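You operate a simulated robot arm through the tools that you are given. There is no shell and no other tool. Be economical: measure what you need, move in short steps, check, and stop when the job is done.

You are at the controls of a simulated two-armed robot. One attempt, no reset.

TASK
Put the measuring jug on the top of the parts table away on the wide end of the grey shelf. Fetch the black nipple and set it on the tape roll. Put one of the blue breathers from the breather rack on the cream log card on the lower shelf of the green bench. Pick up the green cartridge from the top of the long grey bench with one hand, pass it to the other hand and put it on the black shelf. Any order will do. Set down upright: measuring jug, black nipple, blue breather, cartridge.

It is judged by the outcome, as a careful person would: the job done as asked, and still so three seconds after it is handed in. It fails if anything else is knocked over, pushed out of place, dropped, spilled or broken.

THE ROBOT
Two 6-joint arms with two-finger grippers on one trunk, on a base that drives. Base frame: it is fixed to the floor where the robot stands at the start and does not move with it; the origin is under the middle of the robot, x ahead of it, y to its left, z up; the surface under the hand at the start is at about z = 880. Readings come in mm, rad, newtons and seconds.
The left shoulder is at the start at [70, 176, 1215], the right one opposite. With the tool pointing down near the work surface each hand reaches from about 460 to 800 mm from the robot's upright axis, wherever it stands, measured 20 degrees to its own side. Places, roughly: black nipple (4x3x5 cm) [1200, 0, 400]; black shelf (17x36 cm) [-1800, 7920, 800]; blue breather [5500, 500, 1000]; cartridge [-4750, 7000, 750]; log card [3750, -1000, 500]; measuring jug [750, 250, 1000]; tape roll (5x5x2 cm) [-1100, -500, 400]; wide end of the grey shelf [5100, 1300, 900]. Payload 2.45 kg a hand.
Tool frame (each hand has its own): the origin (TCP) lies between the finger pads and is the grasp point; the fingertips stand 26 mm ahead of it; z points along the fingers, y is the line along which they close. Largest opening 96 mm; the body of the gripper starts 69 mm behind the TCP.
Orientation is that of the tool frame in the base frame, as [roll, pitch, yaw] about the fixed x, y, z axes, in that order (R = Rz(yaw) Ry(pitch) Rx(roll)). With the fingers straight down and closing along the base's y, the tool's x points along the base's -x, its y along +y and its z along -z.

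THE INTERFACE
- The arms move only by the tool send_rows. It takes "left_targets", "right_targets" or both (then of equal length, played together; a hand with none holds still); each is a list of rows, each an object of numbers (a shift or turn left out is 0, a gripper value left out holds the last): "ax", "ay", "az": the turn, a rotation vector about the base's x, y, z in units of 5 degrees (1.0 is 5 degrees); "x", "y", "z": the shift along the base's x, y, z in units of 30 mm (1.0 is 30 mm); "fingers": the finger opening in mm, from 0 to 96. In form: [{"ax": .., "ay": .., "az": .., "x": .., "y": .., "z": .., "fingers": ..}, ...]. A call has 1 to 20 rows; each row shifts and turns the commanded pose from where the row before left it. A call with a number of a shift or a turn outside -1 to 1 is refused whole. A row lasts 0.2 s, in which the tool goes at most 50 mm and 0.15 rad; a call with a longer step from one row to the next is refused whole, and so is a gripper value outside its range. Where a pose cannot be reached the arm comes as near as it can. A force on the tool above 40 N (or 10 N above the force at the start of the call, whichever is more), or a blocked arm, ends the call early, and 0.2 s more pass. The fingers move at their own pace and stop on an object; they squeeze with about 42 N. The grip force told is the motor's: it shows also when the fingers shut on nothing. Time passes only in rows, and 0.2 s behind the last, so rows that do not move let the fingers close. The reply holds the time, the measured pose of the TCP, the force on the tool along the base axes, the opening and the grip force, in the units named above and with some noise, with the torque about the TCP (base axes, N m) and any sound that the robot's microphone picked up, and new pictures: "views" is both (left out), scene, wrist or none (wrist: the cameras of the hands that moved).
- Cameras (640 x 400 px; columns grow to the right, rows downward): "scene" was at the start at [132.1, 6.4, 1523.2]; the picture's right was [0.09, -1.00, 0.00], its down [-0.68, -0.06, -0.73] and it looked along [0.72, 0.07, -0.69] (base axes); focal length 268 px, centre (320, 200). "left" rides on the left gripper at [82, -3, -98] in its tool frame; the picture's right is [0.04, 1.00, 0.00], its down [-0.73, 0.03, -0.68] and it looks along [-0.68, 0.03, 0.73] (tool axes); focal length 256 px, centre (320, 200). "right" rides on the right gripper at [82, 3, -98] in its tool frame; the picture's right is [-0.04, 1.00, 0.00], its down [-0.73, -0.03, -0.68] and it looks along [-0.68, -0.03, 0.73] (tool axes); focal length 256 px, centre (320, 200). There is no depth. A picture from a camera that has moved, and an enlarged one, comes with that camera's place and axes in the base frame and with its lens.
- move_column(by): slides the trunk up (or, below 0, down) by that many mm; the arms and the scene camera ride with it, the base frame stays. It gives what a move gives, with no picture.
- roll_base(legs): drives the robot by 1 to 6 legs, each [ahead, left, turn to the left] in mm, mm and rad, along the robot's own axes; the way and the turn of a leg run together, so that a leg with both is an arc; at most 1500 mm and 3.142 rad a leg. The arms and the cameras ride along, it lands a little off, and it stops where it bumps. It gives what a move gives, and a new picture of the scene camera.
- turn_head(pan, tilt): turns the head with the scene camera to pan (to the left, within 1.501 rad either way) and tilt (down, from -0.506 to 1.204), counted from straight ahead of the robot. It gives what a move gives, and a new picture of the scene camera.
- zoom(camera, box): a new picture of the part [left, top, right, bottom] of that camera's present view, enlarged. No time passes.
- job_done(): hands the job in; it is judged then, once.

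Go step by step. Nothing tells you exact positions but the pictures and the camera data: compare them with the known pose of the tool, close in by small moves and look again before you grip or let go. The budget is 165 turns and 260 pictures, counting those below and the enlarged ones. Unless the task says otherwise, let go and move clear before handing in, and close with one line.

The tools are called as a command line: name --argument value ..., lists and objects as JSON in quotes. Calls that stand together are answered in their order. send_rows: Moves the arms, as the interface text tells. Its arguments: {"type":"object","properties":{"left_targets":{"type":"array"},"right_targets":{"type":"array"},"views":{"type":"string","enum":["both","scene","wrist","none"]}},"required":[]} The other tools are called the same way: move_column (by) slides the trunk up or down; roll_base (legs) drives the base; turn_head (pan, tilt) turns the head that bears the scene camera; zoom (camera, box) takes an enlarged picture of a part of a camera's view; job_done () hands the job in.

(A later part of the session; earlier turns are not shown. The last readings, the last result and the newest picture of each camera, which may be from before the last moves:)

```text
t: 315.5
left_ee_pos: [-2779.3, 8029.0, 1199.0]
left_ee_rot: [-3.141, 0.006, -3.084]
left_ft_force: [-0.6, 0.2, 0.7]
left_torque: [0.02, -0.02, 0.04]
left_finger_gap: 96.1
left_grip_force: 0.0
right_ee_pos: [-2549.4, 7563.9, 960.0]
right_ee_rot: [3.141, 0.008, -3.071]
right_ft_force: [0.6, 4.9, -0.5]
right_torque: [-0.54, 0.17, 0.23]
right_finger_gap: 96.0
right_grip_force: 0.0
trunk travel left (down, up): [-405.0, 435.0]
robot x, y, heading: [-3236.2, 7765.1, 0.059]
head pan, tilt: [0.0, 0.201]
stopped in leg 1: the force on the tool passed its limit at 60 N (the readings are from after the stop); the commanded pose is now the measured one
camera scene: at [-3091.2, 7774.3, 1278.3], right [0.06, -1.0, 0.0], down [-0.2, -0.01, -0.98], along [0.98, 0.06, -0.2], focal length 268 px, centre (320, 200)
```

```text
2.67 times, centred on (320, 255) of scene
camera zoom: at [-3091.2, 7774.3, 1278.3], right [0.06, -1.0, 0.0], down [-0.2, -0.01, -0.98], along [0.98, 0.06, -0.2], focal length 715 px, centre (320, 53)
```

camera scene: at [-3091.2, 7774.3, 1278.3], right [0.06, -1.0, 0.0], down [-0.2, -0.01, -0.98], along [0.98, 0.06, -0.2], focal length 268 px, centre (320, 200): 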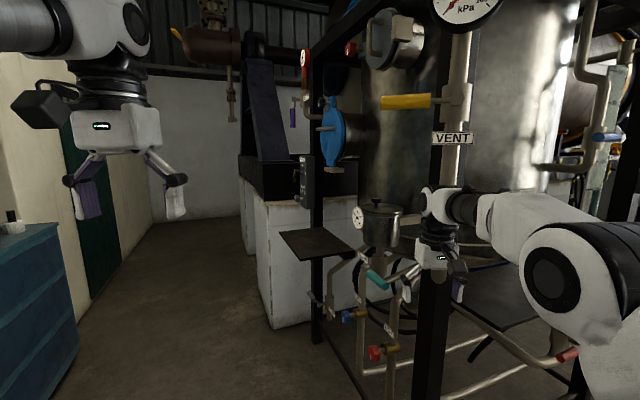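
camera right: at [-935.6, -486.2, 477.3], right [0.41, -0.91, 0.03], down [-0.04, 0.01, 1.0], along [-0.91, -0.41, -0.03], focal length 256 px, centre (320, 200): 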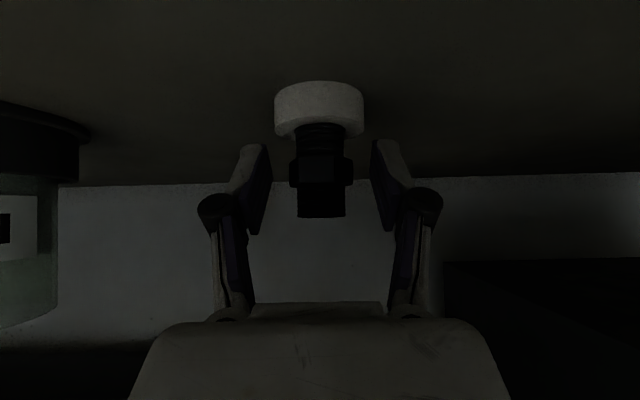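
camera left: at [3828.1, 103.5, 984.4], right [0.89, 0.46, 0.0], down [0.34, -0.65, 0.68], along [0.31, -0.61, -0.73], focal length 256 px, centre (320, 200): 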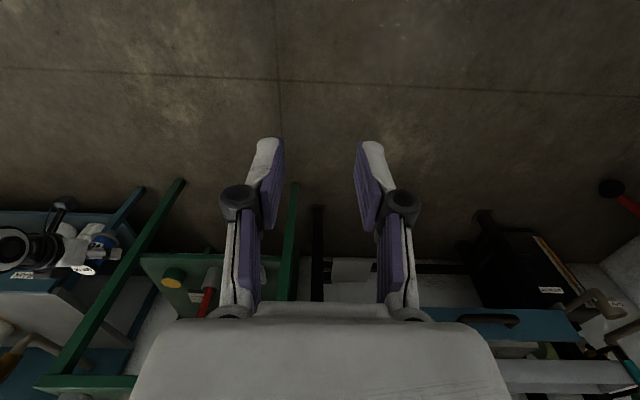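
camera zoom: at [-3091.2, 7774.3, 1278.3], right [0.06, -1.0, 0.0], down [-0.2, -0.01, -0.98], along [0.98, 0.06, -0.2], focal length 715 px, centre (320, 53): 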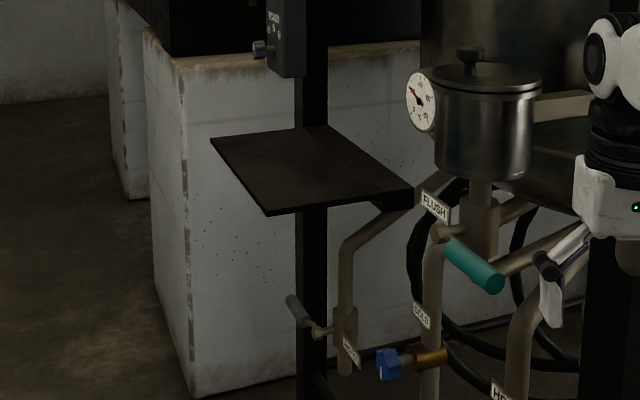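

The right hand touched the frame's post during the turn and the motion stopped; the post is fixed and nothing moved. I back away from it first, then turn.

roll_base --legs '[[0, 0, 0.1], [-420, 0, 0], [0, 0, -2.88]]'

zoom --camera "scene" --box '[200, 150, 440, 300]'

```text
t: 316.2
left_ee_pos: [-2785.4, 8037.5, 1199.7]
left_ee_rot: [-3.14, 0.007, -3.066]
left_ft_force: [0.1, 0.4, -0.1]
left_torque: [-0.01, -0.01, -0.06]
left_finger_gap: 96.0
left_grip_force: 0.0
right_ee_pos: [-2548.3, 7574.8, 960.2]
right_ee_rot: [3.141, 0.0, -3.057]
right_ft_force: [-3.9, 0.1, 0.3]
right_torque: [0.01, -0.34, -0.13]
right_finger_gap: 96.1
right_grip_force: 0.1
trunk travel left (down, up): [-405.0, 435.0]
robot x, y, heading: [-3238.7, 7762.1, 0.075]
head pan, tilt: [0.0, 0.201]
stopped in leg 1: the force on the tool passed its limit at 54 N (the readings are from after the stop); the commanded pose is now the measured one
camera scene: at [-3092.7, 7776.5, 1278.5], right [0.08, -1.0, 0.0], down [-0.2, -0.02, -0.98], along [0.98, 0.07, -0.2], focal length 268 px, centre (320, 200)
```

scene: 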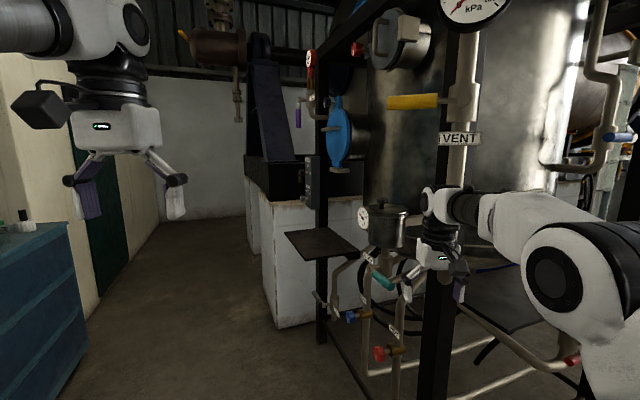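

```text
2.67 times, centred on (320, 225) of scene
camera zoom: at [-3092.7, 7776.5, 1278.5], right [0.08, -1.0, 0.0], down [-0.2, -0.02, -0.98], along [0.98, 0.07, -0.2], focal length 715 px, centre (320, 133)
```

zoom: 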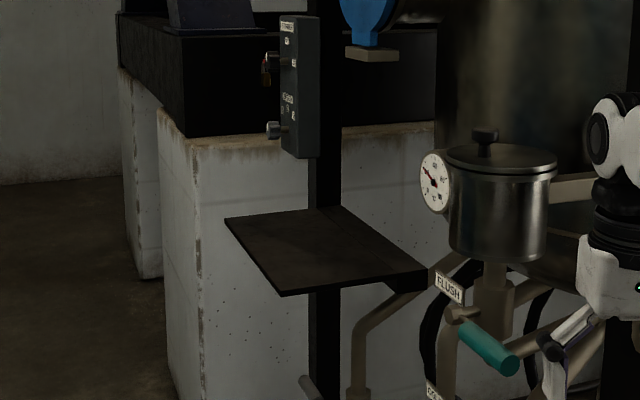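

Now I retreat straight back first.

roll_base --legs '[[-430, 0, 0]]'

```text
t: 318.9
left_ee_pos: [-3210.0, 8003.6, 1200.3]
left_ee_rot: [-3.139, 0.007, -3.069]
left_ft_force: [0.1, 0.1, 0.1]
left_torque: [0.01, -0.01, 0.0]
left_finger_gap: 95.9
left_grip_force: 0.1
right_ee_pos: [-2975.5, 7540.2, 959.4]
right_ee_rot: [3.14, 0.001, -3.06]
right_ft_force: [0.4, 0.1, -0.1]
right_torque: [0.03, -0.03, -0.02]
right_finger_gap: 95.8
right_grip_force: 0.0
trunk travel left (down, up): [-405.0, 435.0]
robot x, y, heading: [-3659.9, 7735.1, 0.069]
head pan, tilt: [0.0, 0.201]
camera scene: at [-3518.0, 7744.2, 1278.5], right [0.07, -1.0, 0.0], down [-0.2, -0.01, -0.98], along [0.98, 0.07, -0.2], focal length 268 px, centre (320, 200)
```

scene: 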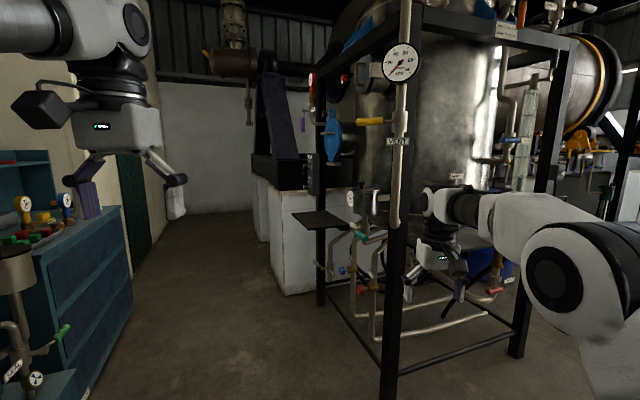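

Free. Now I turn to the bench.

turn_head --pan 0.15 --tilt 0.5

roll_base --legs '[[0, 0, -2.788]]'

zoom --camera "scene" --box '[220, 80, 460, 230]'

```text
t: 319.6
left_ee_pos: [-3207.6, 8004.0, 1199.6]
left_ee_rot: [-3.138, 0.005, -3.069]
left_ft_force: [0.2, -0.5, 0.4]
left_torque: [-0.01, 0.02, -0.04]
left_finger_gap: 96.1
left_grip_force: 0.0
right_ee_pos: [-2973.2, 7540.1, 960.0]
right_ee_rot: [3.141, 0.0, -3.061]
right_ft_force: [-0.3, -0.2, 0.0]
right_torque: [0.02, 0.01, 0.0]
right_finger_gap: 96.0
right_grip_force: 0.1
trunk travel left (down, up): [-405.0, 435.0]
robot x, y, heading: [-3659.0, 7734.7, 0.069]
head pan, tilt: [0.15, 0.499]
camera scene: at [-3521.4, 7757.5, 1250.8], right [0.22, -0.98, 0.0], down [-0.47, -0.11, -0.88], along [0.86, 0.19, -0.48], focal length 268 px, centre (320, 200)
```

scene: 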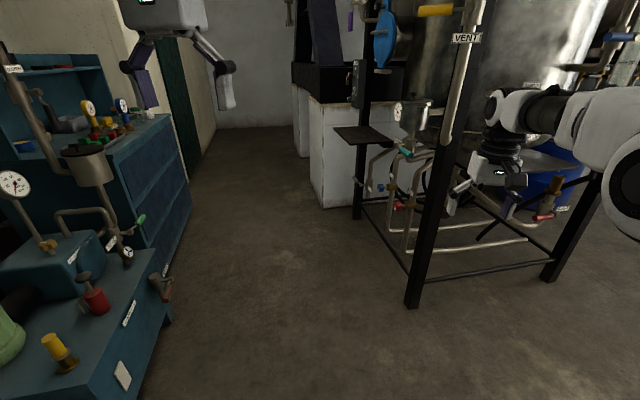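

```text
t: 326.6
left_ee_pos: [-3988.9, 7326.1, 1198.3]
left_ee_rot: [-3.14, 0.004, 0.43]
left_ft_force: [-0.4, -0.5, 0.7]
left_torque: [-0.01, -0.04, 0.02]
left_finger_gap: 96.0
left_grip_force: 0.1
right_ee_pos: [-4370.4, 7678.9, 960.9]
right_ee_rot: [3.139, 0.0, 0.439]
right_ft_force: [-0.4, 0.8, 1.2]
right_torque: [0.0, 0.05, 0.03]
right_finger_gap: 95.8
right_grip_force: 0.2
trunk travel left (down, up): [-405.0, 435.0]
robot x, y, heading: [-3659.7, 7735.5, -2.714]
head pan, tilt: [0.15, 0.499]
camera scene: at [-3782.3, 7663.0, 1250.7], right [-0.55, 0.84, 0.0], down [0.4, 0.26, -0.88], along [-0.73, -0.48, -0.48], focal length 268 px, centre (320, 200)
```

scene: 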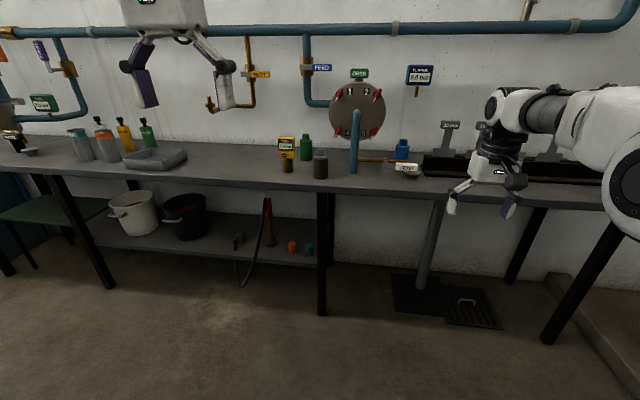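

```text
2.67 times, centred on (340, 155) of scene
camera zoom: at [-3782.3, 7663.0, 1250.7], right [-0.55, 0.84, 0.0], down [0.4, 0.26, -0.88], along [-0.73, -0.48, -0.48], focal length 715 px, centre (267, 320)
```

zoom: 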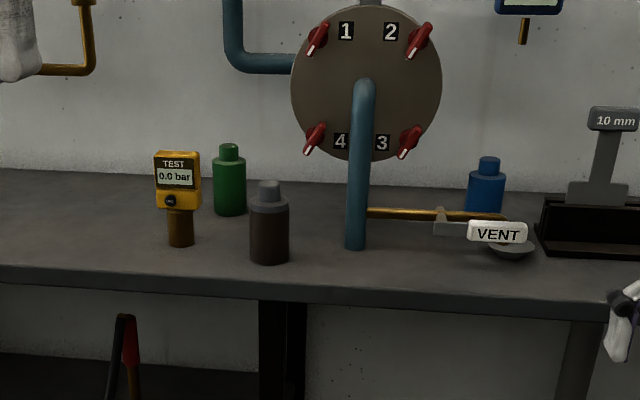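

The green cartridge stands near the wall at about [−4772, 6933], behind a yellow gauge and a dark cartridge. I'll take it from above by its cap with the left hand. I raise the right hand clear and drive up.

send_rows --right_targets '[{"z": 1}, {"z": 1}, {"z": 1}, {"z": 1}, {"z": 1}, {"z": 1}, {"z": 1}, {"z": 1}, {}]' --views "none"

roll_base --legs '[[540, 40, 0]]'

send_rows --left_targets '[{"x": -0.9, "y": -0.4}, {"x": -0.9, "y": -0.4}, {"x": -0.9, "y": -0.4}, {"x": -0.9, "y": -0.4}, {"x": -0.9, "y": -0.4}, {}]'

```text
t: 328.6
left_ee_pos: [-3988.7, 7326.5, 1198.5]
left_ee_rot: [-3.141, 0.003, 0.43]
left_ft_force: [-0.2, 0.3, 0.1]
left_torque: [-0.02, -0.01, -0.05]
left_finger_gap: 96.3
left_grip_force: 0.1
right_ee_pos: [-4310.7, 7705.5, 1144.3]
right_ee_rot: [3.14, 0.0, 0.44]
right_ft_force: [1.1, -0.1, 0.2]
right_torque: [0.01, 0.02, 0.02]
right_finger_gap: 96.3
right_grip_force: 0.1
right hand out of reach, approached as far as the arm can: row 4, 5, 6, 7, 8
trunk travel left (down, up): [-405.0, 435.0]
robot x, y, heading: [-3659.1, 7734.3, -2.714]
head pan, tilt: [0.15, 0.499]
```

```text
t: 331.7
left_ee_pos: [-4461.8, 7065.6, 1199.2]
left_ee_rot: [-3.139, 0.005, 0.431]
left_ft_force: [-1.1, -0.2, 1.2]
left_torque: [-0.02, -0.01, -0.03]
left_finger_gap: 96.2
left_grip_force: 0.1
right_ee_pos: [-4784.7, 7445.6, 1144.3]
right_ee_rot: [3.139, 0.002, 0.439]
right_ft_force: [0.6, 0.3, 0.9]
right_torque: [0.0, -0.03, 0.0]
right_finger_gap: 96.3
right_grip_force: 0.1
trunk travel left (down, up): [-405.0, 435.0]
robot x, y, heading: [-4134.3, 7473.7, -2.715]
head pan, tilt: [0.15, 0.499]
camera scene: at [-4256.5, 7401.7, 1250.7], right [-0.55, 0.84, 0.0], down [0.4, 0.26, -0.88], along [-0.73, -0.48, -0.48], focal length 268 px, centre (320, 200)
```

scene: 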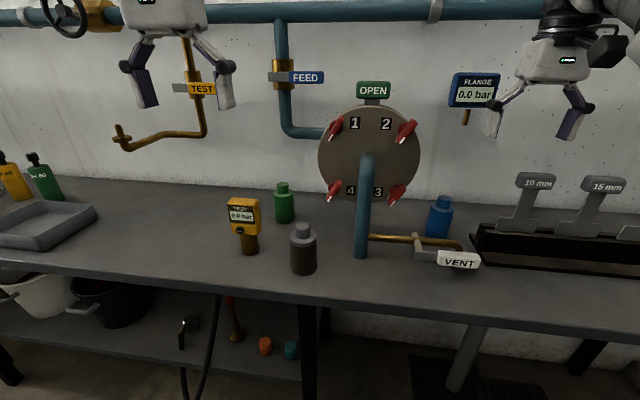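

```text
t: 333.1
left_ee_pos: [-4568.1, 7017.6, 1160.2]
left_ee_rot: [-3.141, 0.006, 0.43]
left_ft_force: [0.1, 0.0, 0.5]
left_torque: [-0.02, 0.0, -0.07]
left_finger_gap: 96.1
left_grip_force: 0.1
left hand out of reach, approached as far as the arm can: row 3, 4, 5
right_ee_pos: [-4784.2, 7444.7, 1144.6]
right_ee_rot: [3.14, 0.003, 0.439]
right_ft_force: [0.8, 0.3, 0.3]
right_torque: [-0.04, 0.01, 0.04]
right_finger_gap: 96.3
right_grip_force: 0.0
trunk travel left (down, up): [-405.0, 435.0]
robot x, y, heading: [-4133.3, 7473.8, -2.714]
head pan, tilt: [0.15, 0.499]
camera scene: at [-4255.6, 7402.3, 1250.8], right [-0.55, 0.84, 0.0], down [0.4, 0.26, -0.88], along [-0.73, -0.48, -0.48], focal length 268 px, centre (320, 200)
camera left: at [-4495.3, 7052.9, 1259.9], right [0.45, -0.89, 0.0], down [-0.65, -0.33, 0.68], along [-0.61, -0.31, -0.73], focal length 256 px, centre (320, 200)
```

scene: 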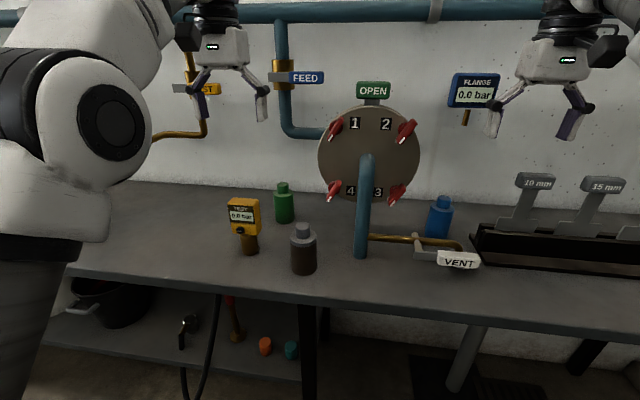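
left: 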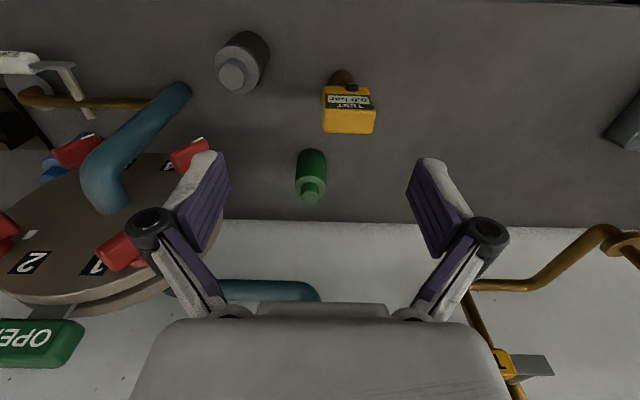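

The cap top is at about [−4796, 6915, 903]. I drive 115 mm closer, then bring the left hand over it at a safe height.

roll_base --legs '[[115, 0, 0]]'

send_rows --left_targets '[{"z": -1}, {"z": -1}, {"z": -1}, {"z": -1}, {"z": -1}, {"x": -0.91, "y": -0.414}, {"x": -0.91, "y": -0.414}, {"x": -0.91, "y": -0.414}, {"x": -0.8, "y": -0.36}, {}]' --views "wrist"

```text
t: 334.4
left_ee_pos: [-4674.3, 6967.6, 1160.8]
left_ee_rot: [-3.139, 0.004, 0.432]
left_ft_force: [0.3, 0.8, -0.3]
left_torque: [0.02, -0.01, 0.0]
left_finger_gap: 96.0
left_grip_force: 0.1
right_ee_pos: [-4889.4, 7398.1, 1145.4]
right_ee_rot: [3.14, 0.001, 0.439]
right_ft_force: [0.0, -0.9, 0.6]
right_torque: [0.03, -0.03, 0.01]
right_finger_gap: 96.1
right_grip_force: 0.0
trunk travel left (down, up): [-405.0, 435.0]
robot x, y, heading: [-4237.1, 7425.9, -2.714]
head pan, tilt: [0.15, 0.499]
camera scene: at [-4361.9, 7353.4, 1250.7], right [-0.55, 0.84, 0.0], down [0.4, 0.26, -0.88], along [-0.73, -0.48, -0.48], focal length 268 px, centre (320, 200)
```

scene: 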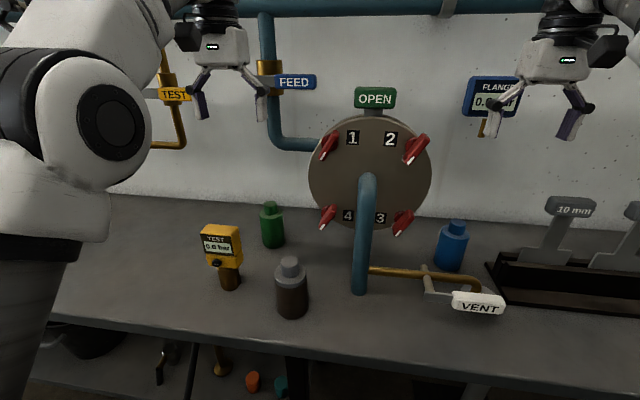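

```text
t: 336.6
left_ee_pos: [-4760.1, 6929.0, 1015.9]
left_ee_rot: [-3.14, 0.01, 0.429]
left_ft_force: [0.7, -0.5, -0.2]
left_torque: [-0.04, -0.01, 0.01]
left_finger_gap: 95.9
left_grip_force: 0.0
left hand out of reach, approached as far as the arm can: row 9
right_ee_pos: [-4876.3, 7403.7, 1152.2]
right_ee_rot: [3.14, 0.015, 0.439]
right_ft_force: [0.8, 0.9, -0.9]
right_torque: [0.0, -0.02, -0.02]
right_finger_gap: 96.0
right_grip_force: 0.0
trunk travel left (down, up): [-405.0, 435.0]
robot x, y, heading: [-4236.8, 7424.1, -2.714]
head pan, tilt: [0.15, 0.499]
camera left: at [-4686.4, 6964.6, 1114.5], right [0.45, -0.89, 0.0], down [-0.65, -0.33, 0.69], along [-0.61, -0.31, -0.73], focal length 256 px, centre (320, 200)
```

left: 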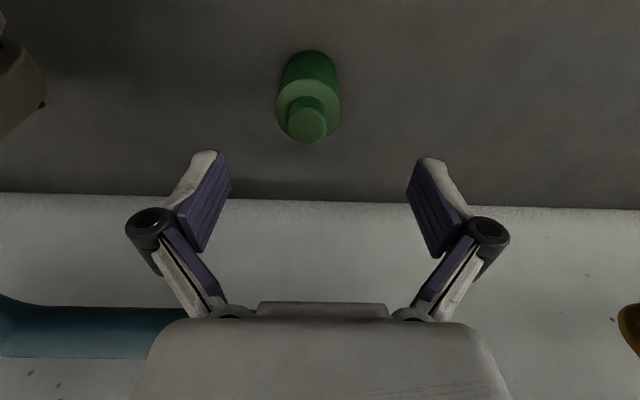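

The robot leaned slightly, so the left wrist must be pressing on something at the wall (a valve). I back off at once and tilt the hand forward so its wrist stays away from the wall, with a little yaw to pass the gauge.

send_rows --left_targets '[{"x": 0.9, "y": 0.4}, {"x": 0.9, "y": 0.4}, {"x": 0.5, "y": 0.22}, {"az": 1}, {"az": 1}, {"az": 1}, {"ax": -0.64, "ay": 0.77}, {"ax": -0.64, "ay": 0.77}, {"ax": -0.64, "ay": 0.77}, {"ax": -0.64, "ay": 0.77}, {"ax": -0.64, "ay": 0.77}, {}]' --views "both"

```text
t: 339.1
left_ee_pos: [-4702.5, 6956.2, 1009.5]
left_ee_rot: [-3.14, 0.443, 0.69]
left_ft_force: [-0.2, 0.2, -0.1]
left_torque: [0.04, 0.01, 0.01]
left_finger_gap: 96.0
left_grip_force: 0.1
right_ee_pos: [-4888.5, 7397.4, 1145.0]
right_ee_rot: [3.14, 0.002, 0.439]
right_ft_force: [-0.2, -0.8, 0.9]
right_torque: [0.01, -0.02, 0.02]
right_finger_gap: 96.1
right_grip_force: 0.0
trunk travel left (down, up): [-405.0, 435.0]
robot x, y, heading: [-4237.8, 7428.6, -2.711]
head pan, tilt: [0.15, 0.499]
camera scene: at [-4361.6, 7353.4, 1250.7], right [-0.55, 0.84, 0.0], down [0.4, 0.26, -0.88], along [-0.73, -0.48, -0.48], focal length 268 px, centre (320, 200)
camera left: at [-4616.2, 7029.5, 1065.3], right [0.66, -0.75, -0.02], down [-0.27, -0.26, 0.93], along [-0.7, -0.61, -0.37], focal length 256 px, centre (320, 200)
```

scene: 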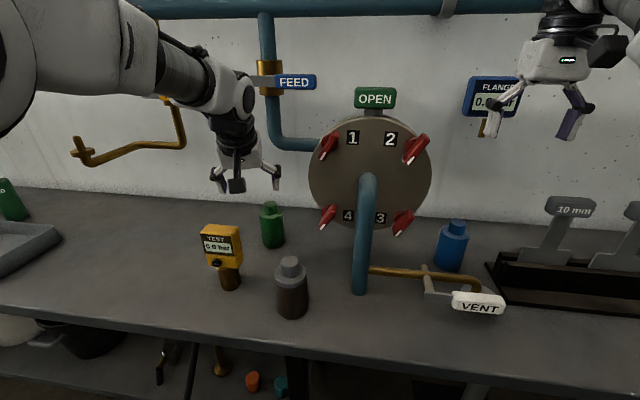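
left: 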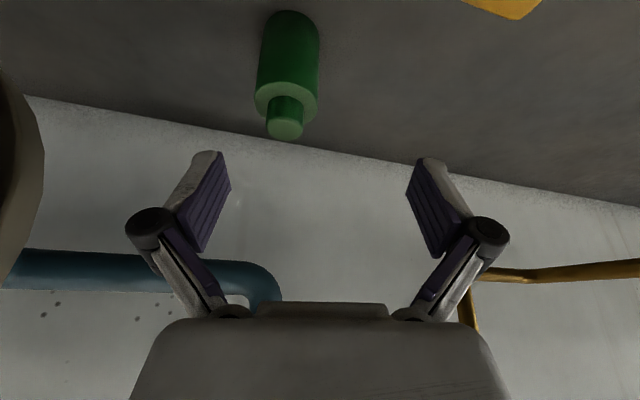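

Contact is relieved and the fittings look untouched. The cap is confirmed at [−4798, 6916]. I move over it and descend most of the way.

send_rows --left_targets '[{"x": -0.75, "y": -0.29, "fingers": 80}, {"x": -0.75, "y": -0.29}, {"x": -0.75, "y": -0.29}, {"x": -0.73, "y": -0.29}, {"z": -0.8}, {"z": -0.8}, {"z": -0.7}, {}]' --views "wrist"

```text
t: 340.9
left_ee_pos: [-4791.9, 6919.8, 941.5]
left_ee_rot: [-3.14, 0.444, 0.693]
left_ft_force: [0.3, 0.5, -0.1]
left_torque: [0.0, -0.03, 0.05]
left_finger_gap: 79.9
left_grip_force: 0.0
right_ee_pos: [-4890.4, 7397.4, 1143.7]
right_ee_rot: [3.139, 0.0, 0.442]
right_ft_force: [0.6, 0.6, 1.1]
right_torque: [0.03, 0.0, 0.01]
right_finger_gap: 96.0
right_grip_force: 0.1
trunk travel left (down, up): [-405.0, 435.0]
robot x, y, heading: [-4237.5, 7423.9, -2.71]
head pan, tilt: [0.15, 0.499]
camera left: at [-4705.2, 6994.8, 996.9], right [0.67, -0.75, -0.02], down [-0.27, -0.26, 0.93], along [-0.7, -0.61, -0.37], focal length 256 px, centre (320, 200)
```

left: 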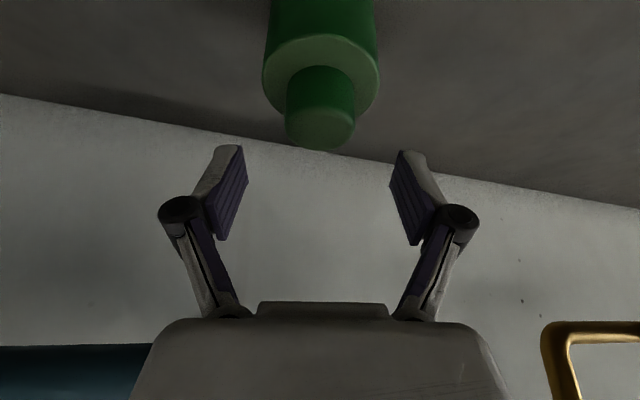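

Centred. Final descent of 33 mm, then close on the cap.

send_rows --left_targets '[{"z": -0.6}, {"z": -0.45}, {}, {"fingers": 60}, {"fingers": 45}, {"fingers": 30}, {"fingers": 20}, {}, {}]' --views "wrist"

```text
t: 342.9
left_ee_pos: [-4791.7, 6920.5, 911.6]
left_ee_rot: [-3.139, 0.444, 0.693]
left_ft_force: [-1.6, -2.2, 4.8]
left_torque: [-0.04, 0.24, 0.06]
left_finger_gap: 54.2
left_grip_force: 41.9
right_ee_pos: [-4888.7, 7397.4, 1144.8]
right_ee_rot: [3.14, -0.001, 0.44]
right_ft_force: [-0.7, 0.1, 1.3]
right_torque: [0.0, -0.02, 0.0]
right_finger_gap: 95.9
right_grip_force: 0.1
trunk travel left (down, up): [-405.0, 435.0]
robot x, y, heading: [-4238.9, 7427.6, -2.708]
head pan, tilt: [0.15, 0.499]
camera left: at [-4705.0, 6994.8, 965.7], right [0.67, -0.75, -0.02], down [-0.27, -0.26, 0.93], along [-0.7, -0.61, -0.37], focal length 256 px, centre (320, 200)
```

left: 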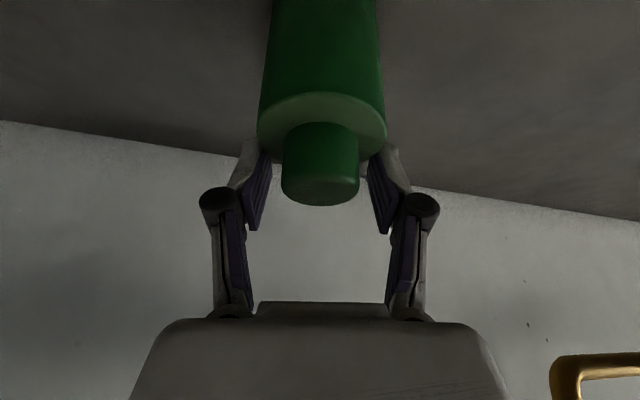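

The tips only caught the body's top edge. I reopen, go 24 mm lower for a solid hold on the body, and close again.

send_rows --left_targets '[{"fingers": 65}, {"fingers": 80}, {}, {"z": -0.4}, {"z": -0.4}, {}, {"fingers": 65}, {"fingers": 55}, {"fingers": 40}, {"fingers": 30}, {}, {}]' --views "wrist"

```text
t: 345.6
left_ee_pos: [-4791.6, 6919.2, 887.3]
left_ee_rot: [-3.14, 0.442, 0.692]
left_ft_force: [-0.2, 1.3, 0.4]
left_torque: [0.12, 0.05, 0.0]
left_finger_gap: 57.3
left_grip_force: 42.1
right_ee_pos: [-4888.6, 7397.8, 1145.2]
right_ee_rot: [3.14, 0.003, 0.439]
right_ft_force: [-0.3, 0.1, 0.4]
right_torque: [0.02, 0.02, 0.02]
right_finger_gap: 95.9
right_grip_force: 0.0
trunk travel left (down, up): [-405.0, 435.0]
robot x, y, heading: [-4238.4, 7425.6, -2.707]
head pan, tilt: [0.15, 0.499]
camera left: at [-4705.2, 6994.9, 941.6], right [0.67, -0.75, -0.02], down [-0.27, -0.26, 0.93], along [-0.7, -0.61, -0.37], focal length 256 px, centre (320, 200)
```

left: 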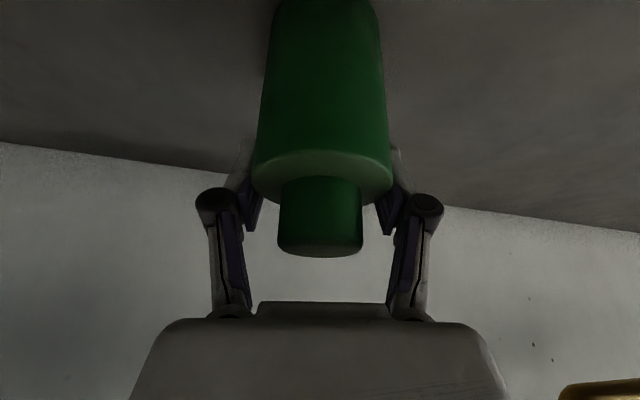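

Solid grip (57 mm). I lift with the trunk above the gauge and back away from the bench.

move_column --by 210

roll_base --legs '[[-650, 0, 0]]'

```text
t: 347.5
left_ee_pos: [-4787.7, 6921.2, 1081.7]
left_ee_rot: [3.137, 0.426, 0.689]
left_ft_force: [3.5, 1.1, -2.1]
left_torque: [-0.07, 0.46, -0.01]
left_finger_gap: 56.7
left_grip_force: 41.6
right_ee_pos: [-4888.5, 7397.0, 1348.2]
right_ee_rot: [3.139, 0.001, 0.439]
right_ft_force: [-0.8, 0.4, 0.6]
right_torque: [-0.03, 0.0, -0.01]
right_finger_gap: 96.1
right_grip_force: 0.1
trunk travel left (down, up): [-607.0, 233.0]
robot x, y, heading: [-4238.3, 7427.7, -2.709]
head pan, tilt: [0.15, 0.499]
stopped: the force on the tool passed its limit at 47 N (the readings are from after the stop); the commanded pose is now the measured one
```

```text
t: 351.2
left_ee_pos: [-4195.2, 7193.1, 1081.2]
left_ee_rot: [3.136, 0.426, 0.69]
left_ft_force: [0.1, 0.4, -2.1]
left_torque: [-0.03, 0.02, 0.01]
left_finger_gap: 56.8
left_grip_force: 41.7
right_ee_pos: [-4296.3, 7669.7, 1346.4]
right_ee_rot: [3.138, 0.002, 0.44]
right_ft_force: [-0.4, -0.7, 1.0]
right_torque: [-0.01, 0.0, 0.0]
right_finger_gap: 95.7
right_grip_force: 0.1
trunk travel left (down, up): [-607.0, 233.0]
robot x, y, heading: [-3644.5, 7701.1, -2.716]
head pan, tilt: [0.15, 0.499]
camera scene: at [-3768.3, 7626.1, 1452.8], right [-0.55, 0.84, 0.0], down [0.4, 0.26, -0.88], along [-0.73, -0.48, -0.48], focal length 268 px, centre (320, 200)
```

scene: 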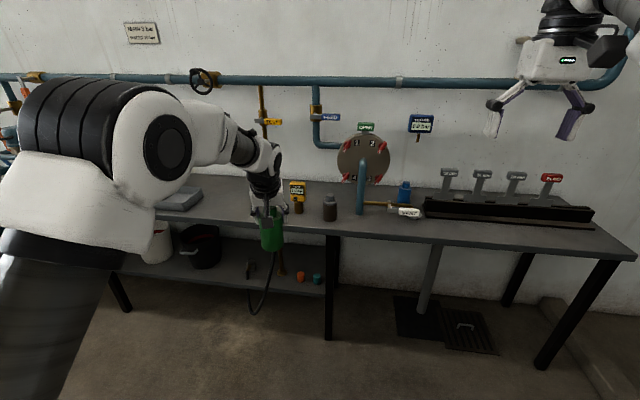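

The cartridge is out and still held at 57 mm. For the handover I turn the left hand to come from the left side and raise it, while yawing and tilting the right hand to come in low from the right.

send_rows --left_targets '[{"az": -1, "z": 0.35}, {"az": -1, "z": 0.35}, {"az": -1, "z": 0.35}, {"az": -1, "z": 0.35}, {"az": -1, "z": 0.35}, {"az": -1, "z": 0.35}, {"az": -1, "z": 0.35}, {"az": -1, "z": 0.35}, {"az": -1, "z": 0.35}, {}, {}, {}, {}, {}, {}]' --right_targets '[{"az": 1, "z": -0.5}, {"az": 1, "z": -0.5}, {"az": 1, "z": -0.5}, {"az": 1, "z": -0.5}, {"ax": -0.7, "ay": 0.715, "z": -0.5}, {"ax": -0.7, "ay": 0.715, "z": -0.5}, {"ax": -0.7, "ay": 0.715, "z": -0.5}, {"ax": -0.7, "ay": 0.715, "z": -0.5}, {"ax": -0.7, "ay": 0.715, "z": -0.5}, {"ax": -0.7, "ay": 0.715, "z": -0.5}, {"ax": -0.7, "ay": 0.715, "z": -0.5}, {"ax": -0.7, "ay": 0.715, "z": -0.5}, {"ax": -0.7, "ay": 0.715, "z": -0.5}, {"ax": -0.7, "ay": 0.715, "z": -0.5}, {}]' --views "scene"

```text
t: 354.4
left_ee_pos: [-4195.3, 7193.3, 1176.4]
left_ee_rot: [3.136, 0.427, -0.094]
left_ft_force: [-0.3, -0.6, -1.7]
left_torque: [0.02, 0.02, 0.03]
left_finger_gap: 56.9
left_grip_force: 41.8
right_ee_pos: [-4294.5, 7667.4, 1143.0]
right_ee_rot: [-3.138, 0.843, 0.797]
right_ft_force: [-0.3, -0.8, -0.5]
right_torque: [0.0, 0.01, 0.0]
right_finger_gap: 96.1
right_grip_force: 0.0
right hand out of reach, approached as far as the arm can: row 14
trunk travel left (down, up): [-607.0, 233.0]
robot x, y, heading: [-3645.8, 7698.6, -2.711]
head pan, tilt: [0.15, 0.499]
camera scene: at [-3767.7, 7626.1, 1452.9], right [-0.55, 0.84, 0.0], down [0.4, 0.26, -0.88], along [-0.73, -0.48, -0.48], focal length 268 px, centre (320, 200)
```

scene: 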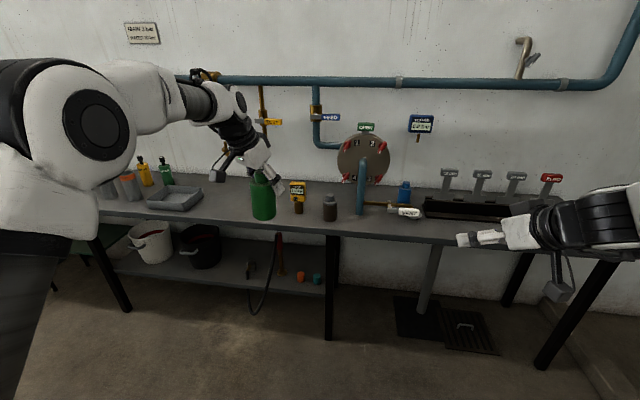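

Both hands took their poses. I bring the cartridge toward the middle and the right hand to a point 120 mm short of it.

send_rows --left_targets '[{"x": -0.394, "y": 0.858}, {"x": -0.394, "y": 0.858}, {"x": -0.394, "y": 0.858}, {"x": -0.394, "y": 0.858}, {"x": -0.394, "y": 0.858}, {"x": -0.394, "y": 0.858}, {}, {}, {}, {}, {}, {}]' --right_targets '[{}, {"x": 0.35, "y": -0.773, "z": -0.113}, {"x": 0.35, "y": -0.773, "z": -0.113}, {"x": 0.35, "y": -0.773, "z": -0.113}, {"x": 0.35, "y": -0.773, "z": -0.113}, {"x": 0.35, "y": -0.773, "z": -0.113}, {"x": 0.35, "y": -0.773, "z": -0.113}, {"x": 0.35, "y": -0.773, "z": -0.113}, {"x": 0.35, "y": -0.773, "z": -0.113}, {"x": 0.35, "y": -0.773, "z": -0.113}, {"x": 0.35, "y": -0.773, "z": -0.113}, {}]' --views "both"

```text
t: 357.0
left_ee_pos: [-4264.9, 7347.4, 1176.1]
left_ee_rot: [3.136, 0.426, -0.094]
left_ft_force: [-0.4, -0.5, -1.8]
left_torque: [-0.02, 0.01, 0.01]
left_finger_gap: 56.9
left_grip_force: 41.9
right_ee_pos: [-4266.0, 7506.0, 1138.8]
right_ee_rot: [3.08, 0.907, 0.717]
right_ft_force: [-0.2, -0.2, 0.7]
right_torque: [-0.02, -0.02, 0.01]
right_finger_gap: 95.9
right_grip_force: 0.1
right hand out of reach, approached as far as the arm can: row 8, 9, 10, 11
trunk travel left (down, up): [-607.0, 233.0]
robot x, y, heading: [-3646.5, 7701.6, -2.711]
head pan, tilt: [0.15, 0.499]
camera scene: at [-3767.8, 7626.2, 1452.9], right [-0.55, 0.84, 0.0], down [0.4, 0.26, -0.88], along [-0.73, -0.48, -0.48], focal length 268 px, centre (320, 200)
camera right: at [-4170.7, 7591.8, 1135.7], right [0.67, -0.74, 0.07], down [0.01, 0.11, 0.99], along [-0.74, -0.67, 0.08], focal length 256 px, centre (320, 200)
camera left: at [-4151.0, 7338.4, 1234.0], right [-0.06, -1.0, -0.01], down [-0.39, 0.01, 0.92], along [-0.92, 0.06, -0.39], focal length 256 px, centre (320, 200)
```

scene: 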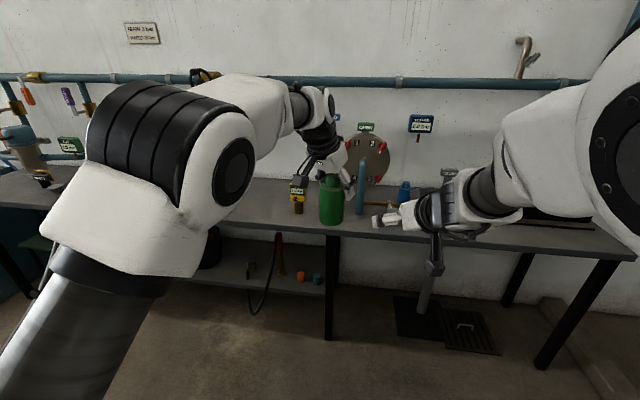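
right: 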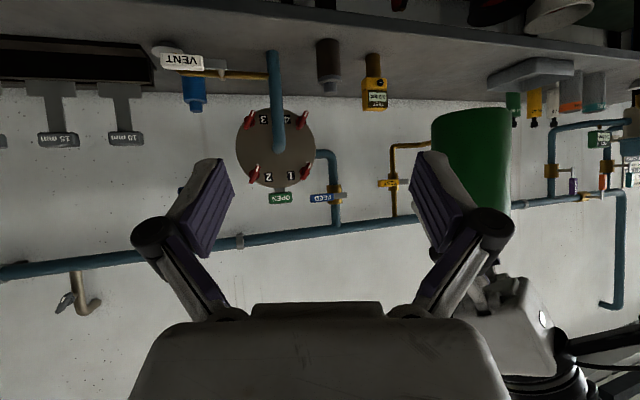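
left: 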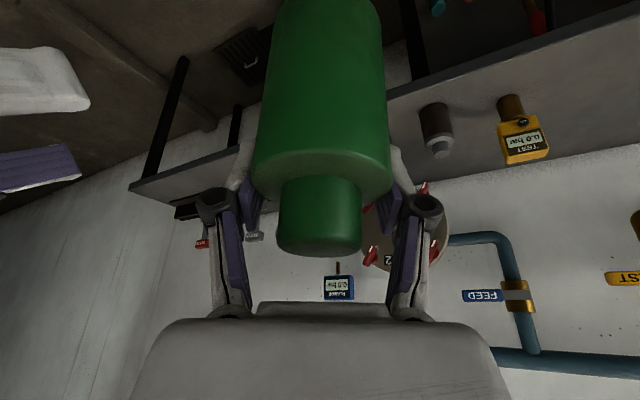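

The right hand is fine where it is, so I bring the cartridge to it instead: 70 mm ahead, 120 mm right and 28 mm up.

send_rows --left_targets '[{"x": -0.76, "y": 0.533, "z": 0.19}, {"x": -0.76, "y": 0.533, "z": 0.19}, {"x": -0.76, "y": 0.533, "z": 0.19}, {"x": -0.76, "y": 0.533, "z": 0.19}, {"x": -0.76, "y": 0.533, "z": 0.19}, {}]' --right_targets '[{}, {}, {}, {}, {}, {"z": 0.01}]' --views "none"

zoom --camera "right" --box '[0, 0, 640, 400]'

```text
t: 358.4
left_ee_pos: [-4330.0, 7403.3, 1189.5]
left_ee_rot: [3.137, 0.425, -0.094]
left_ft_force: [0.4, 0.3, -2.2]
left_torque: [-0.03, 0.03, -0.01]
left_finger_gap: 56.6
left_grip_force: 42.0
left hand out of reach, approached as far as the arm can: row 3, 4, 5
right_ee_pos: [-4265.8, 7505.2, 1132.9]
right_ee_rot: [3.072, 0.896, 0.709]
right_ft_force: [0.3, -0.6, -0.6]
right_torque: [-0.02, 0.03, 0.01]
right_finger_gap: 96.0
right_grip_force: 0.1
trunk travel left (down, up): [-607.0, 233.0]
robot x, y, heading: [-3645.7, 7697.0, -2.708]
head pan, tilt: [0.15, 0.499]
```

```text
1.00 times, centred on (320, 200) of right (not enlarged: the box is as wide or as high as the picture)
camera zoom: at [-4171.6, 7591.8, 1130.7], right [0.67, -0.74, 0.07], down [0.0, 0.1, 0.99], along [-0.74, -0.67, 0.07], focal length 256 px, centre (320, 200)
```

zoom: 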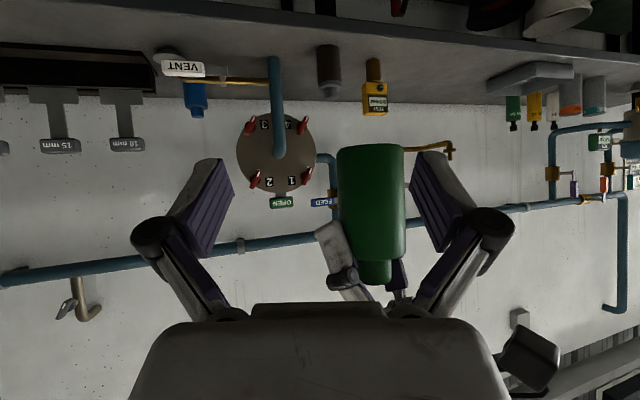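

The left arm is at its limit, so the right hand comes over: 30 mm left and 50 mm ahead first.

send_rows --right_targets '[{"x": -0.205, "y": -0.616}, {"x": -0.205, "y": -0.616}, {"x": -0.205, "y": -0.616}, {}]' --views "wrist"

```text
t: 359.6
left_ee_pos: [-4329.3, 7403.4, 1190.2]
left_ee_rot: [3.136, 0.426, -0.094]
left_ft_force: [0.2, 0.1, -1.5]
left_torque: [0.02, 0.01, 0.02]
left_finger_gap: 56.9
left_grip_force: 42.4
right_ee_pos: [-4307.4, 7471.2, 1150.6]
right_ee_rot: [3.053, 0.913, 0.68]
right_ft_force: [0.4, 0.6, 0.0]
right_torque: [0.01, 0.02, 0.01]
right_finger_gap: 96.1
right_grip_force: 0.0
right hand out of reach, approached as far as the arm can: row 1, 2, 3
trunk travel left (down, up): [-607.0, 233.0]
robot x, y, heading: [-3648.4, 7701.3, -2.708]
head pan, tilt: [0.15, 0.499]
stopped in row 4 (right hand): the arm was blocked; the commanded pose is now the measured one
camera right: at [-4210.9, 7554.4, 1145.3], right [0.66, -0.75, 0.09], down [0.01, 0.12, 0.99], along [-0.75, -0.65, 0.09], focal length 256 px, centre (320, 200)
```

right: 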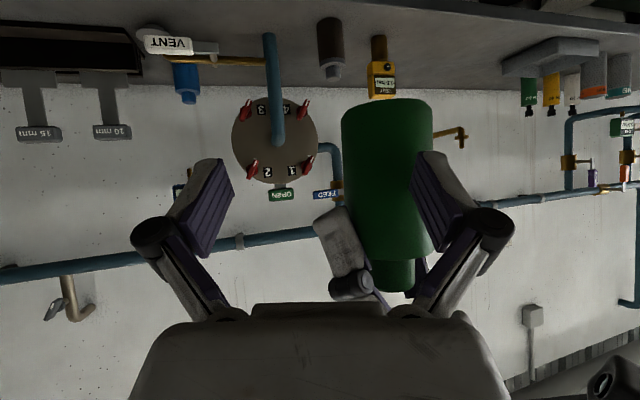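

The arm got blocked there. Plan: pull the right hand back to the right, level it, and come in underneath, then rise around the hanging cartridge.

send_rows --right_targets '[{"x": -0.3, "y": 1, "z": -0.8}, {"x": -0.4, "y": 1, "z": -0.8}, {"x": -0.5, "y": 1, "z": -0.9}, {"x": -0.5, "y": 1, "z": -0.9}, {"z": -0.7}, {"ax": 0.475, "ay": 0.384, "az": -0.79}, {}]' --views "none"

```text
t: 361.2
left_ee_pos: [-4330.4, 7405.6, 1190.3]
left_ee_rot: [3.136, 0.426, -0.095]
left_ft_force: [-0.5, 0.4, -2.4]
left_torque: [0.01, 0.02, -0.02]
left_finger_gap: 56.8
left_grip_force: 41.6
right_ee_pos: [-4355.0, 7588.7, 1024.3]
right_ee_rot: [-3.135, 0.91, 0.688]
right_ft_force: [0.4, -0.2, -1.3]
right_torque: [-0.01, 0.0, -0.01]
right_finger_gap: 96.2
right_grip_force: 0.1
trunk travel left (down, up): [-607.0, 233.0]
robot x, y, heading: [-3645.5, 7696.1, -2.706]
head pan, tilt: [0.15, 0.499]
```

Clean and level now. Moving left underneath the cartridge.

send_rows --right_targets '[{"x": 0.1, "y": -1}, {"x": 0.1, "y": -1}, {"x": 0.1, "y": -1}, {"x": 0.1, "y": -1}, {"x": 0.1, "y": -1}, {"x": 0.1, "y": -1}, {}]' --views "wrist"

```text
t: 363.0
left_ee_pos: [-4330.0, 7404.1, 1190.4]
left_ee_rot: [3.138, 0.424, -0.093]
left_ft_force: [-0.5, 0.4, -2.7]
left_torque: [0.0, 0.07, -0.01]
left_finger_gap: 56.7
left_grip_force: 42.2
right_ee_pos: [-4364.4, 7431.4, 1032.1]
right_ee_rot: [3.084, 0.915, 0.595]
right_ft_force: [-0.3, 1.0, 0.4]
right_torque: [0.01, 0.01, -0.03]
right_finger_gap: 96.0
right_grip_force: 0.1
right hand out of reach, approached as far as the arm can: row 6
trunk travel left (down, up): [-607.0, 233.0]
robot x, y, heading: [-3646.4, 7699.2, -2.712]
head pan, tilt: [0.15, 0.499]
stopped in row 7 (right hand): the arm was blocked; the commanded pose is now the measured one
camera right: at [-4258.8, 7505.3, 1026.9], right [0.58, -0.81, 0.07], down [0.04, 0.11, 0.99], along [-0.82, -0.57, 0.09], focal length 256 px, centre (320, 200)
```

right: 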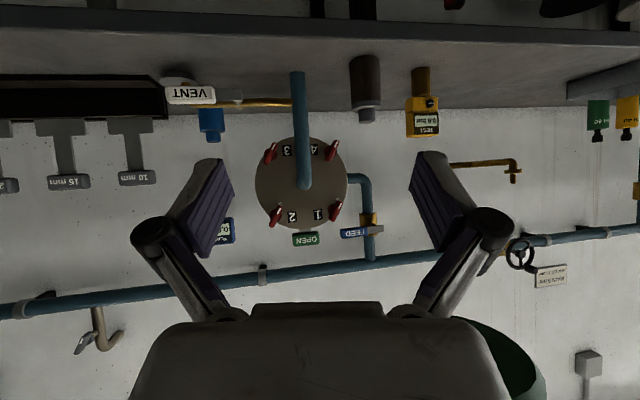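

Blocked again: the palm met the cartridge and the arm is near its sideways limit. I retreat right, then bring the cartridge lower and further right, into a region both arms reach.

send_rows --right_targets '[{"y": 0.6, "z": -0.5}, {"x": 0.05, "y": 0.95}, {"x": 0.05, "y": 0.95}, {"x": 0.05, "y": 0.95}, {"x": 0.05, "y": 0.95}, {"x": 0.05, "y": 0.95}, {"x": 0.05, "y": 0.4}, {"ax": 0.31, "ay": 0.25, "az": 0.5}, {}, {}, {}, {}, {}, {}]' --left_targets '[{}, {}, {}, {}, {}, {}, {}, {}, {"x": -0.307, "y": 0.513, "z": -0.767}, {"x": -0.307, "y": 0.513, "z": -0.767}, {"x": -0.307, "y": 0.513, "z": -0.767}, {"x": -0.307, "y": 0.513, "z": -0.767}, {"x": -0.307, "y": 0.513, "z": -0.767}, {}]' --views "none"

```text
t: 366.0
left_ee_pos: [-4358.4, 7445.6, 1106.4]
left_ee_rot: [3.139, 0.427, -0.094]
left_ft_force: [0.1, 0.2, -2.1]
left_torque: [0.04, 0.03, 0.0]
left_finger_gap: 56.8
left_grip_force: 42.3
left hand out of reach, approached as far as the arm can: row 11, 12, 13
right_ee_pos: [-4351.9, 7601.9, 1016.7]
right_ee_rot: [-3.137, 0.916, 0.692]
right_ft_force: [-0.3, 1.0, -0.3]
right_torque: [-0.04, -0.01, 0.04]
right_finger_gap: 95.8
right_grip_force: 0.1
trunk travel left (down, up): [-607.0, 233.0]
robot x, y, heading: [-3645.5, 7699.6, -2.71]
head pan, tilt: [0.15, 0.499]
```

send_rows --right_targets '[{"x": 0.43, "y": -0.85, "z": 0.17}, {"x": 0.43, "y": -0.85, "z": 0.17}, {"x": 0.43, "y": -0.85, "z": 0.17}, {"x": 0.43, "y": -0.85, "z": 0.17}, {}]' --views "wrist"

```text
t: 367.2
left_ee_pos: [-4359.0, 7447.9, 1106.2]
left_ee_rot: [3.138, 0.428, -0.095]
left_ft_force: [0.6, 0.2, -3.1]
left_torque: [-0.01, 0.0, -0.01]
left_finger_gap: 57.0
left_grip_force: 42.0
right_ee_pos: [-4310.3, 7510.1, 1040.4]
right_ee_rot: [3.086, 0.92, 0.618]
right_ft_force: [0.1, 0.0, 0.2]
right_torque: [0.01, 0.0, 0.02]
right_finger_gap: 95.7
right_grip_force: 0.0
trunk travel left (down, up): [-607.0, 233.0]
robot x, y, heading: [-3645.2, 7698.8, -2.711]
head pan, tilt: [0.15, 0.499]
camera right: at [-4206.7, 7586.4, 1034.5], right [0.59, -0.8, 0.07], down [0.04, 0.11, 0.99], along [-0.8, -0.59, 0.09], focal length 256 px, centre (320, 200)
```

right: 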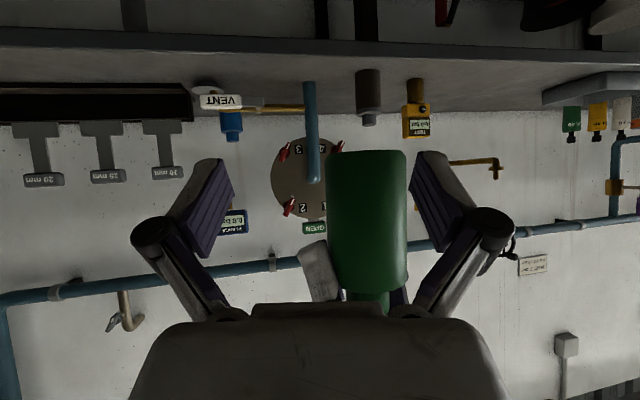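

The cartridge sits about 30 mm left of the right hand's axis. I try shifting the right hand 28 mm left and 10 mm up.

send_rows --right_targets '[{"x": 0.27, "y": -0.38, "z": 0.17}, {"x": 0.27, "y": -0.38, "z": 0.17}, {}]' --views "none"

```text
t: 368.2
left_ee_pos: [-4357.5, 7446.0, 1106.6]
left_ee_rot: [3.139, 0.426, -0.093]
left_ft_force: [-0.3, 0.0, -3.1]
left_torque: [-0.01, 0.0, 0.0]
left_finger_gap: 56.9
left_grip_force: 42.6
right_ee_pos: [-4313.8, 7506.5, 1057.2]
right_ee_rot: [3.01, 0.924, 0.53]
right_ft_force: [0.0, 0.4, 0.0]
right_torque: [0.0, 0.01, -0.01]
right_finger_gap: 96.0
right_grip_force: 0.0
right hand out of reach, approached as far as the arm can: row 2
trunk travel left (down, up): [-607.0, 233.0]
robot x, y, heading: [-3645.6, 7698.8, -2.714]
head pan, tilt: [0.15, 0.499]
stopped in row 3 (right hand): the arm was blocked; the commanded pose is now the measured one
```

The right arm cannot go further left at this yaw. I retreat it, yaw it to point more to the left (its natural side), and turn the left hand to come fully from the left.

send_rows --right_targets '[{"x": 0.1, "y": 0.95}, {"x": 0.1, "y": 0.95}, {"x": 0.1, "y": 0.95}, {"x": 0.1, "y": 0.95}, {"x": 0.1, "y": 0.95}, {"az": 1}, {"az": 1}, {"az": 1}, {"az": 1}, {"az": 1}, {"az": 1}, {"az": 1}, {"az": 1}, {"ax": 0.155, "ay": 0.42, "az": -0.6}, {"ax": 0.155, "ay": 0.42, "az": -0.6}, {}]' --left_targets '[{}, {}, {}, {}, {"az": -1}, {"az": -1}, {"az": -1}, {"az": -1}, {"az": -1}, {"az": -1}, {"az": -1}, {"az": -1}, {"az": -1}, {"az": -1}, {"az": -1}, {}]' --views "none"

```text
t: 371.6
left_ee_pos: [-4311.5, 7427.9, 1096.6]
left_ee_rot: [3.138, 0.426, -1.054]
left_ft_force: [-0.6, 0.6, -1.9]
left_torque: [0.04, 0.01, 0.01]
left_finger_gap: 56.8
left_grip_force: 41.9
left hand out of reach, approached as far as the arm can: row 7, 9, 11, 12, 13, 14, 15
right_ee_pos: [-4297.3, 7648.7, 1055.9]
right_ee_rot: [-3.132, 0.922, 1.24]
right_ft_force: [0.0, 0.2, -0.3]
right_torque: [-0.06, 0.02, -0.03]
right_finger_gap: 96.0
right_grip_force: 0.0
trunk travel left (down, up): [-607.0, 233.0]
robot x, y, heading: [-3646.2, 7696.0, -2.712]
head pan, tilt: [0.15, 0.499]
```

Both are level with good yaws (right +46°, left −85°). Moving the right hand to 85 mm short of the cartridge.

send_rows --right_targets '[{"x": 0.106, "y": -0.836, "z": -0.08}, {"x": 0.106, "y": -0.836, "z": -0.08}, {"x": 0.106, "y": -0.836, "z": -0.08}, {"x": 0.106, "y": -0.836, "z": -0.08}, {"x": 0.106, "y": -0.836, "z": -0.08}, {"x": 0.106, "y": -0.836, "z": -0.08}, {}]' --views "wrist"

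```text
t: 373.2
left_ee_pos: [-4313.3, 7429.0, 1097.0]
left_ee_rot: [3.137, 0.425, -1.052]
left_ft_force: [0.5, 0.1, -2.1]
left_torque: [0.04, 0.01, 0.01]
left_finger_gap: 56.7
left_grip_force: 42.0
right_ee_pos: [-4278.2, 7496.8, 1041.7]
right_ee_rot: [-3.134, 0.92, 1.241]
right_ft_force: [0.5, -0.1, -0.5]
right_torque: [0.01, -0.04, 0.02]
right_finger_gap: 96.3
right_grip_force: 0.0
trunk travel left (down, up): [-607.0, 233.0]
robot x, y, heading: [-3645.8, 7697.4, -2.711]
head pan, tilt: [0.15, 0.499]
camera right: at [-4232.1, 7616.7, 1035.1], right [0.93, -0.35, 0.03], down [0.01, 0.1, 0.99], along [-0.36, -0.93, 0.1], focal length 256 px, centre (320, 200)
```

right: 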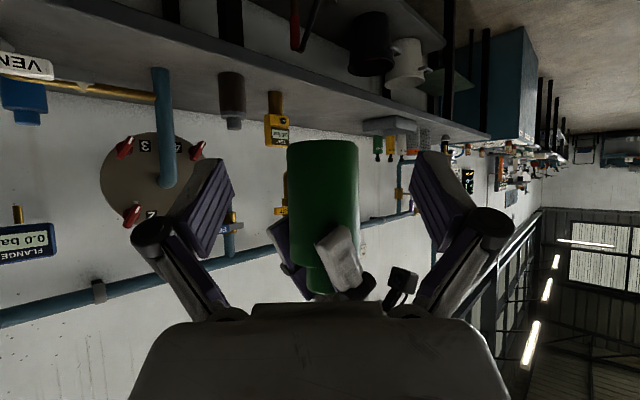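

The cartridge is centred between the right fingers with its lower half free. I advance 78 mm.

send_rows --right_targets '[{"x": -0.28, "y": -0.82}, {"x": -0.28, "y": -0.82}, {"x": -0.28, "y": -0.82}, {}]' --views "wrist"

```text
t: 374.2
left_ee_pos: [-4312.2, 7428.0, 1096.7]
left_ee_rot: [3.138, 0.427, -1.052]
left_ft_force: [-0.6, -0.4, -2.2]
left_torque: [0.06, 0.03, 0.0]
left_finger_gap: 56.7
left_grip_force: 42.0
right_ee_pos: [-4303.0, 7423.0, 1040.8]
right_ee_rot: [-3.134, 0.92, 1.24]
right_ft_force: [-0.1, -0.5, -0.2]
right_torque: [0.0, -0.04, -0.04]
right_finger_gap: 95.9
right_grip_force: 0.0
trunk travel left (down, up): [-607.0, 233.0]
robot x, y, heading: [-3650.1, 7697.2, -2.709]
head pan, tilt: [0.15, 0.499]
camera right: at [-4257.1, 7542.2, 1035.3], right [0.93, -0.35, 0.03], down [0.01, 0.1, 0.99], along [-0.36, -0.93, 0.1], focal length 256 px, centre (320, 200)
```

right: 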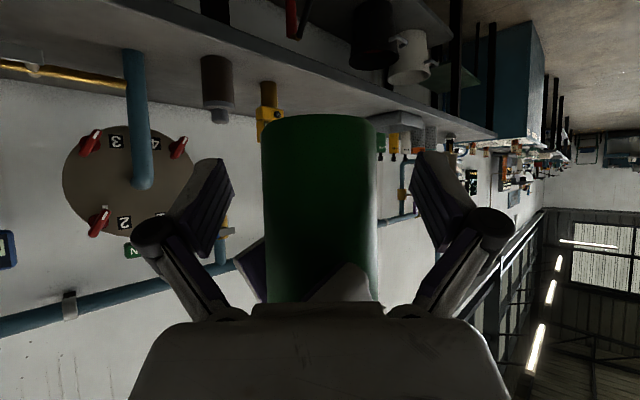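

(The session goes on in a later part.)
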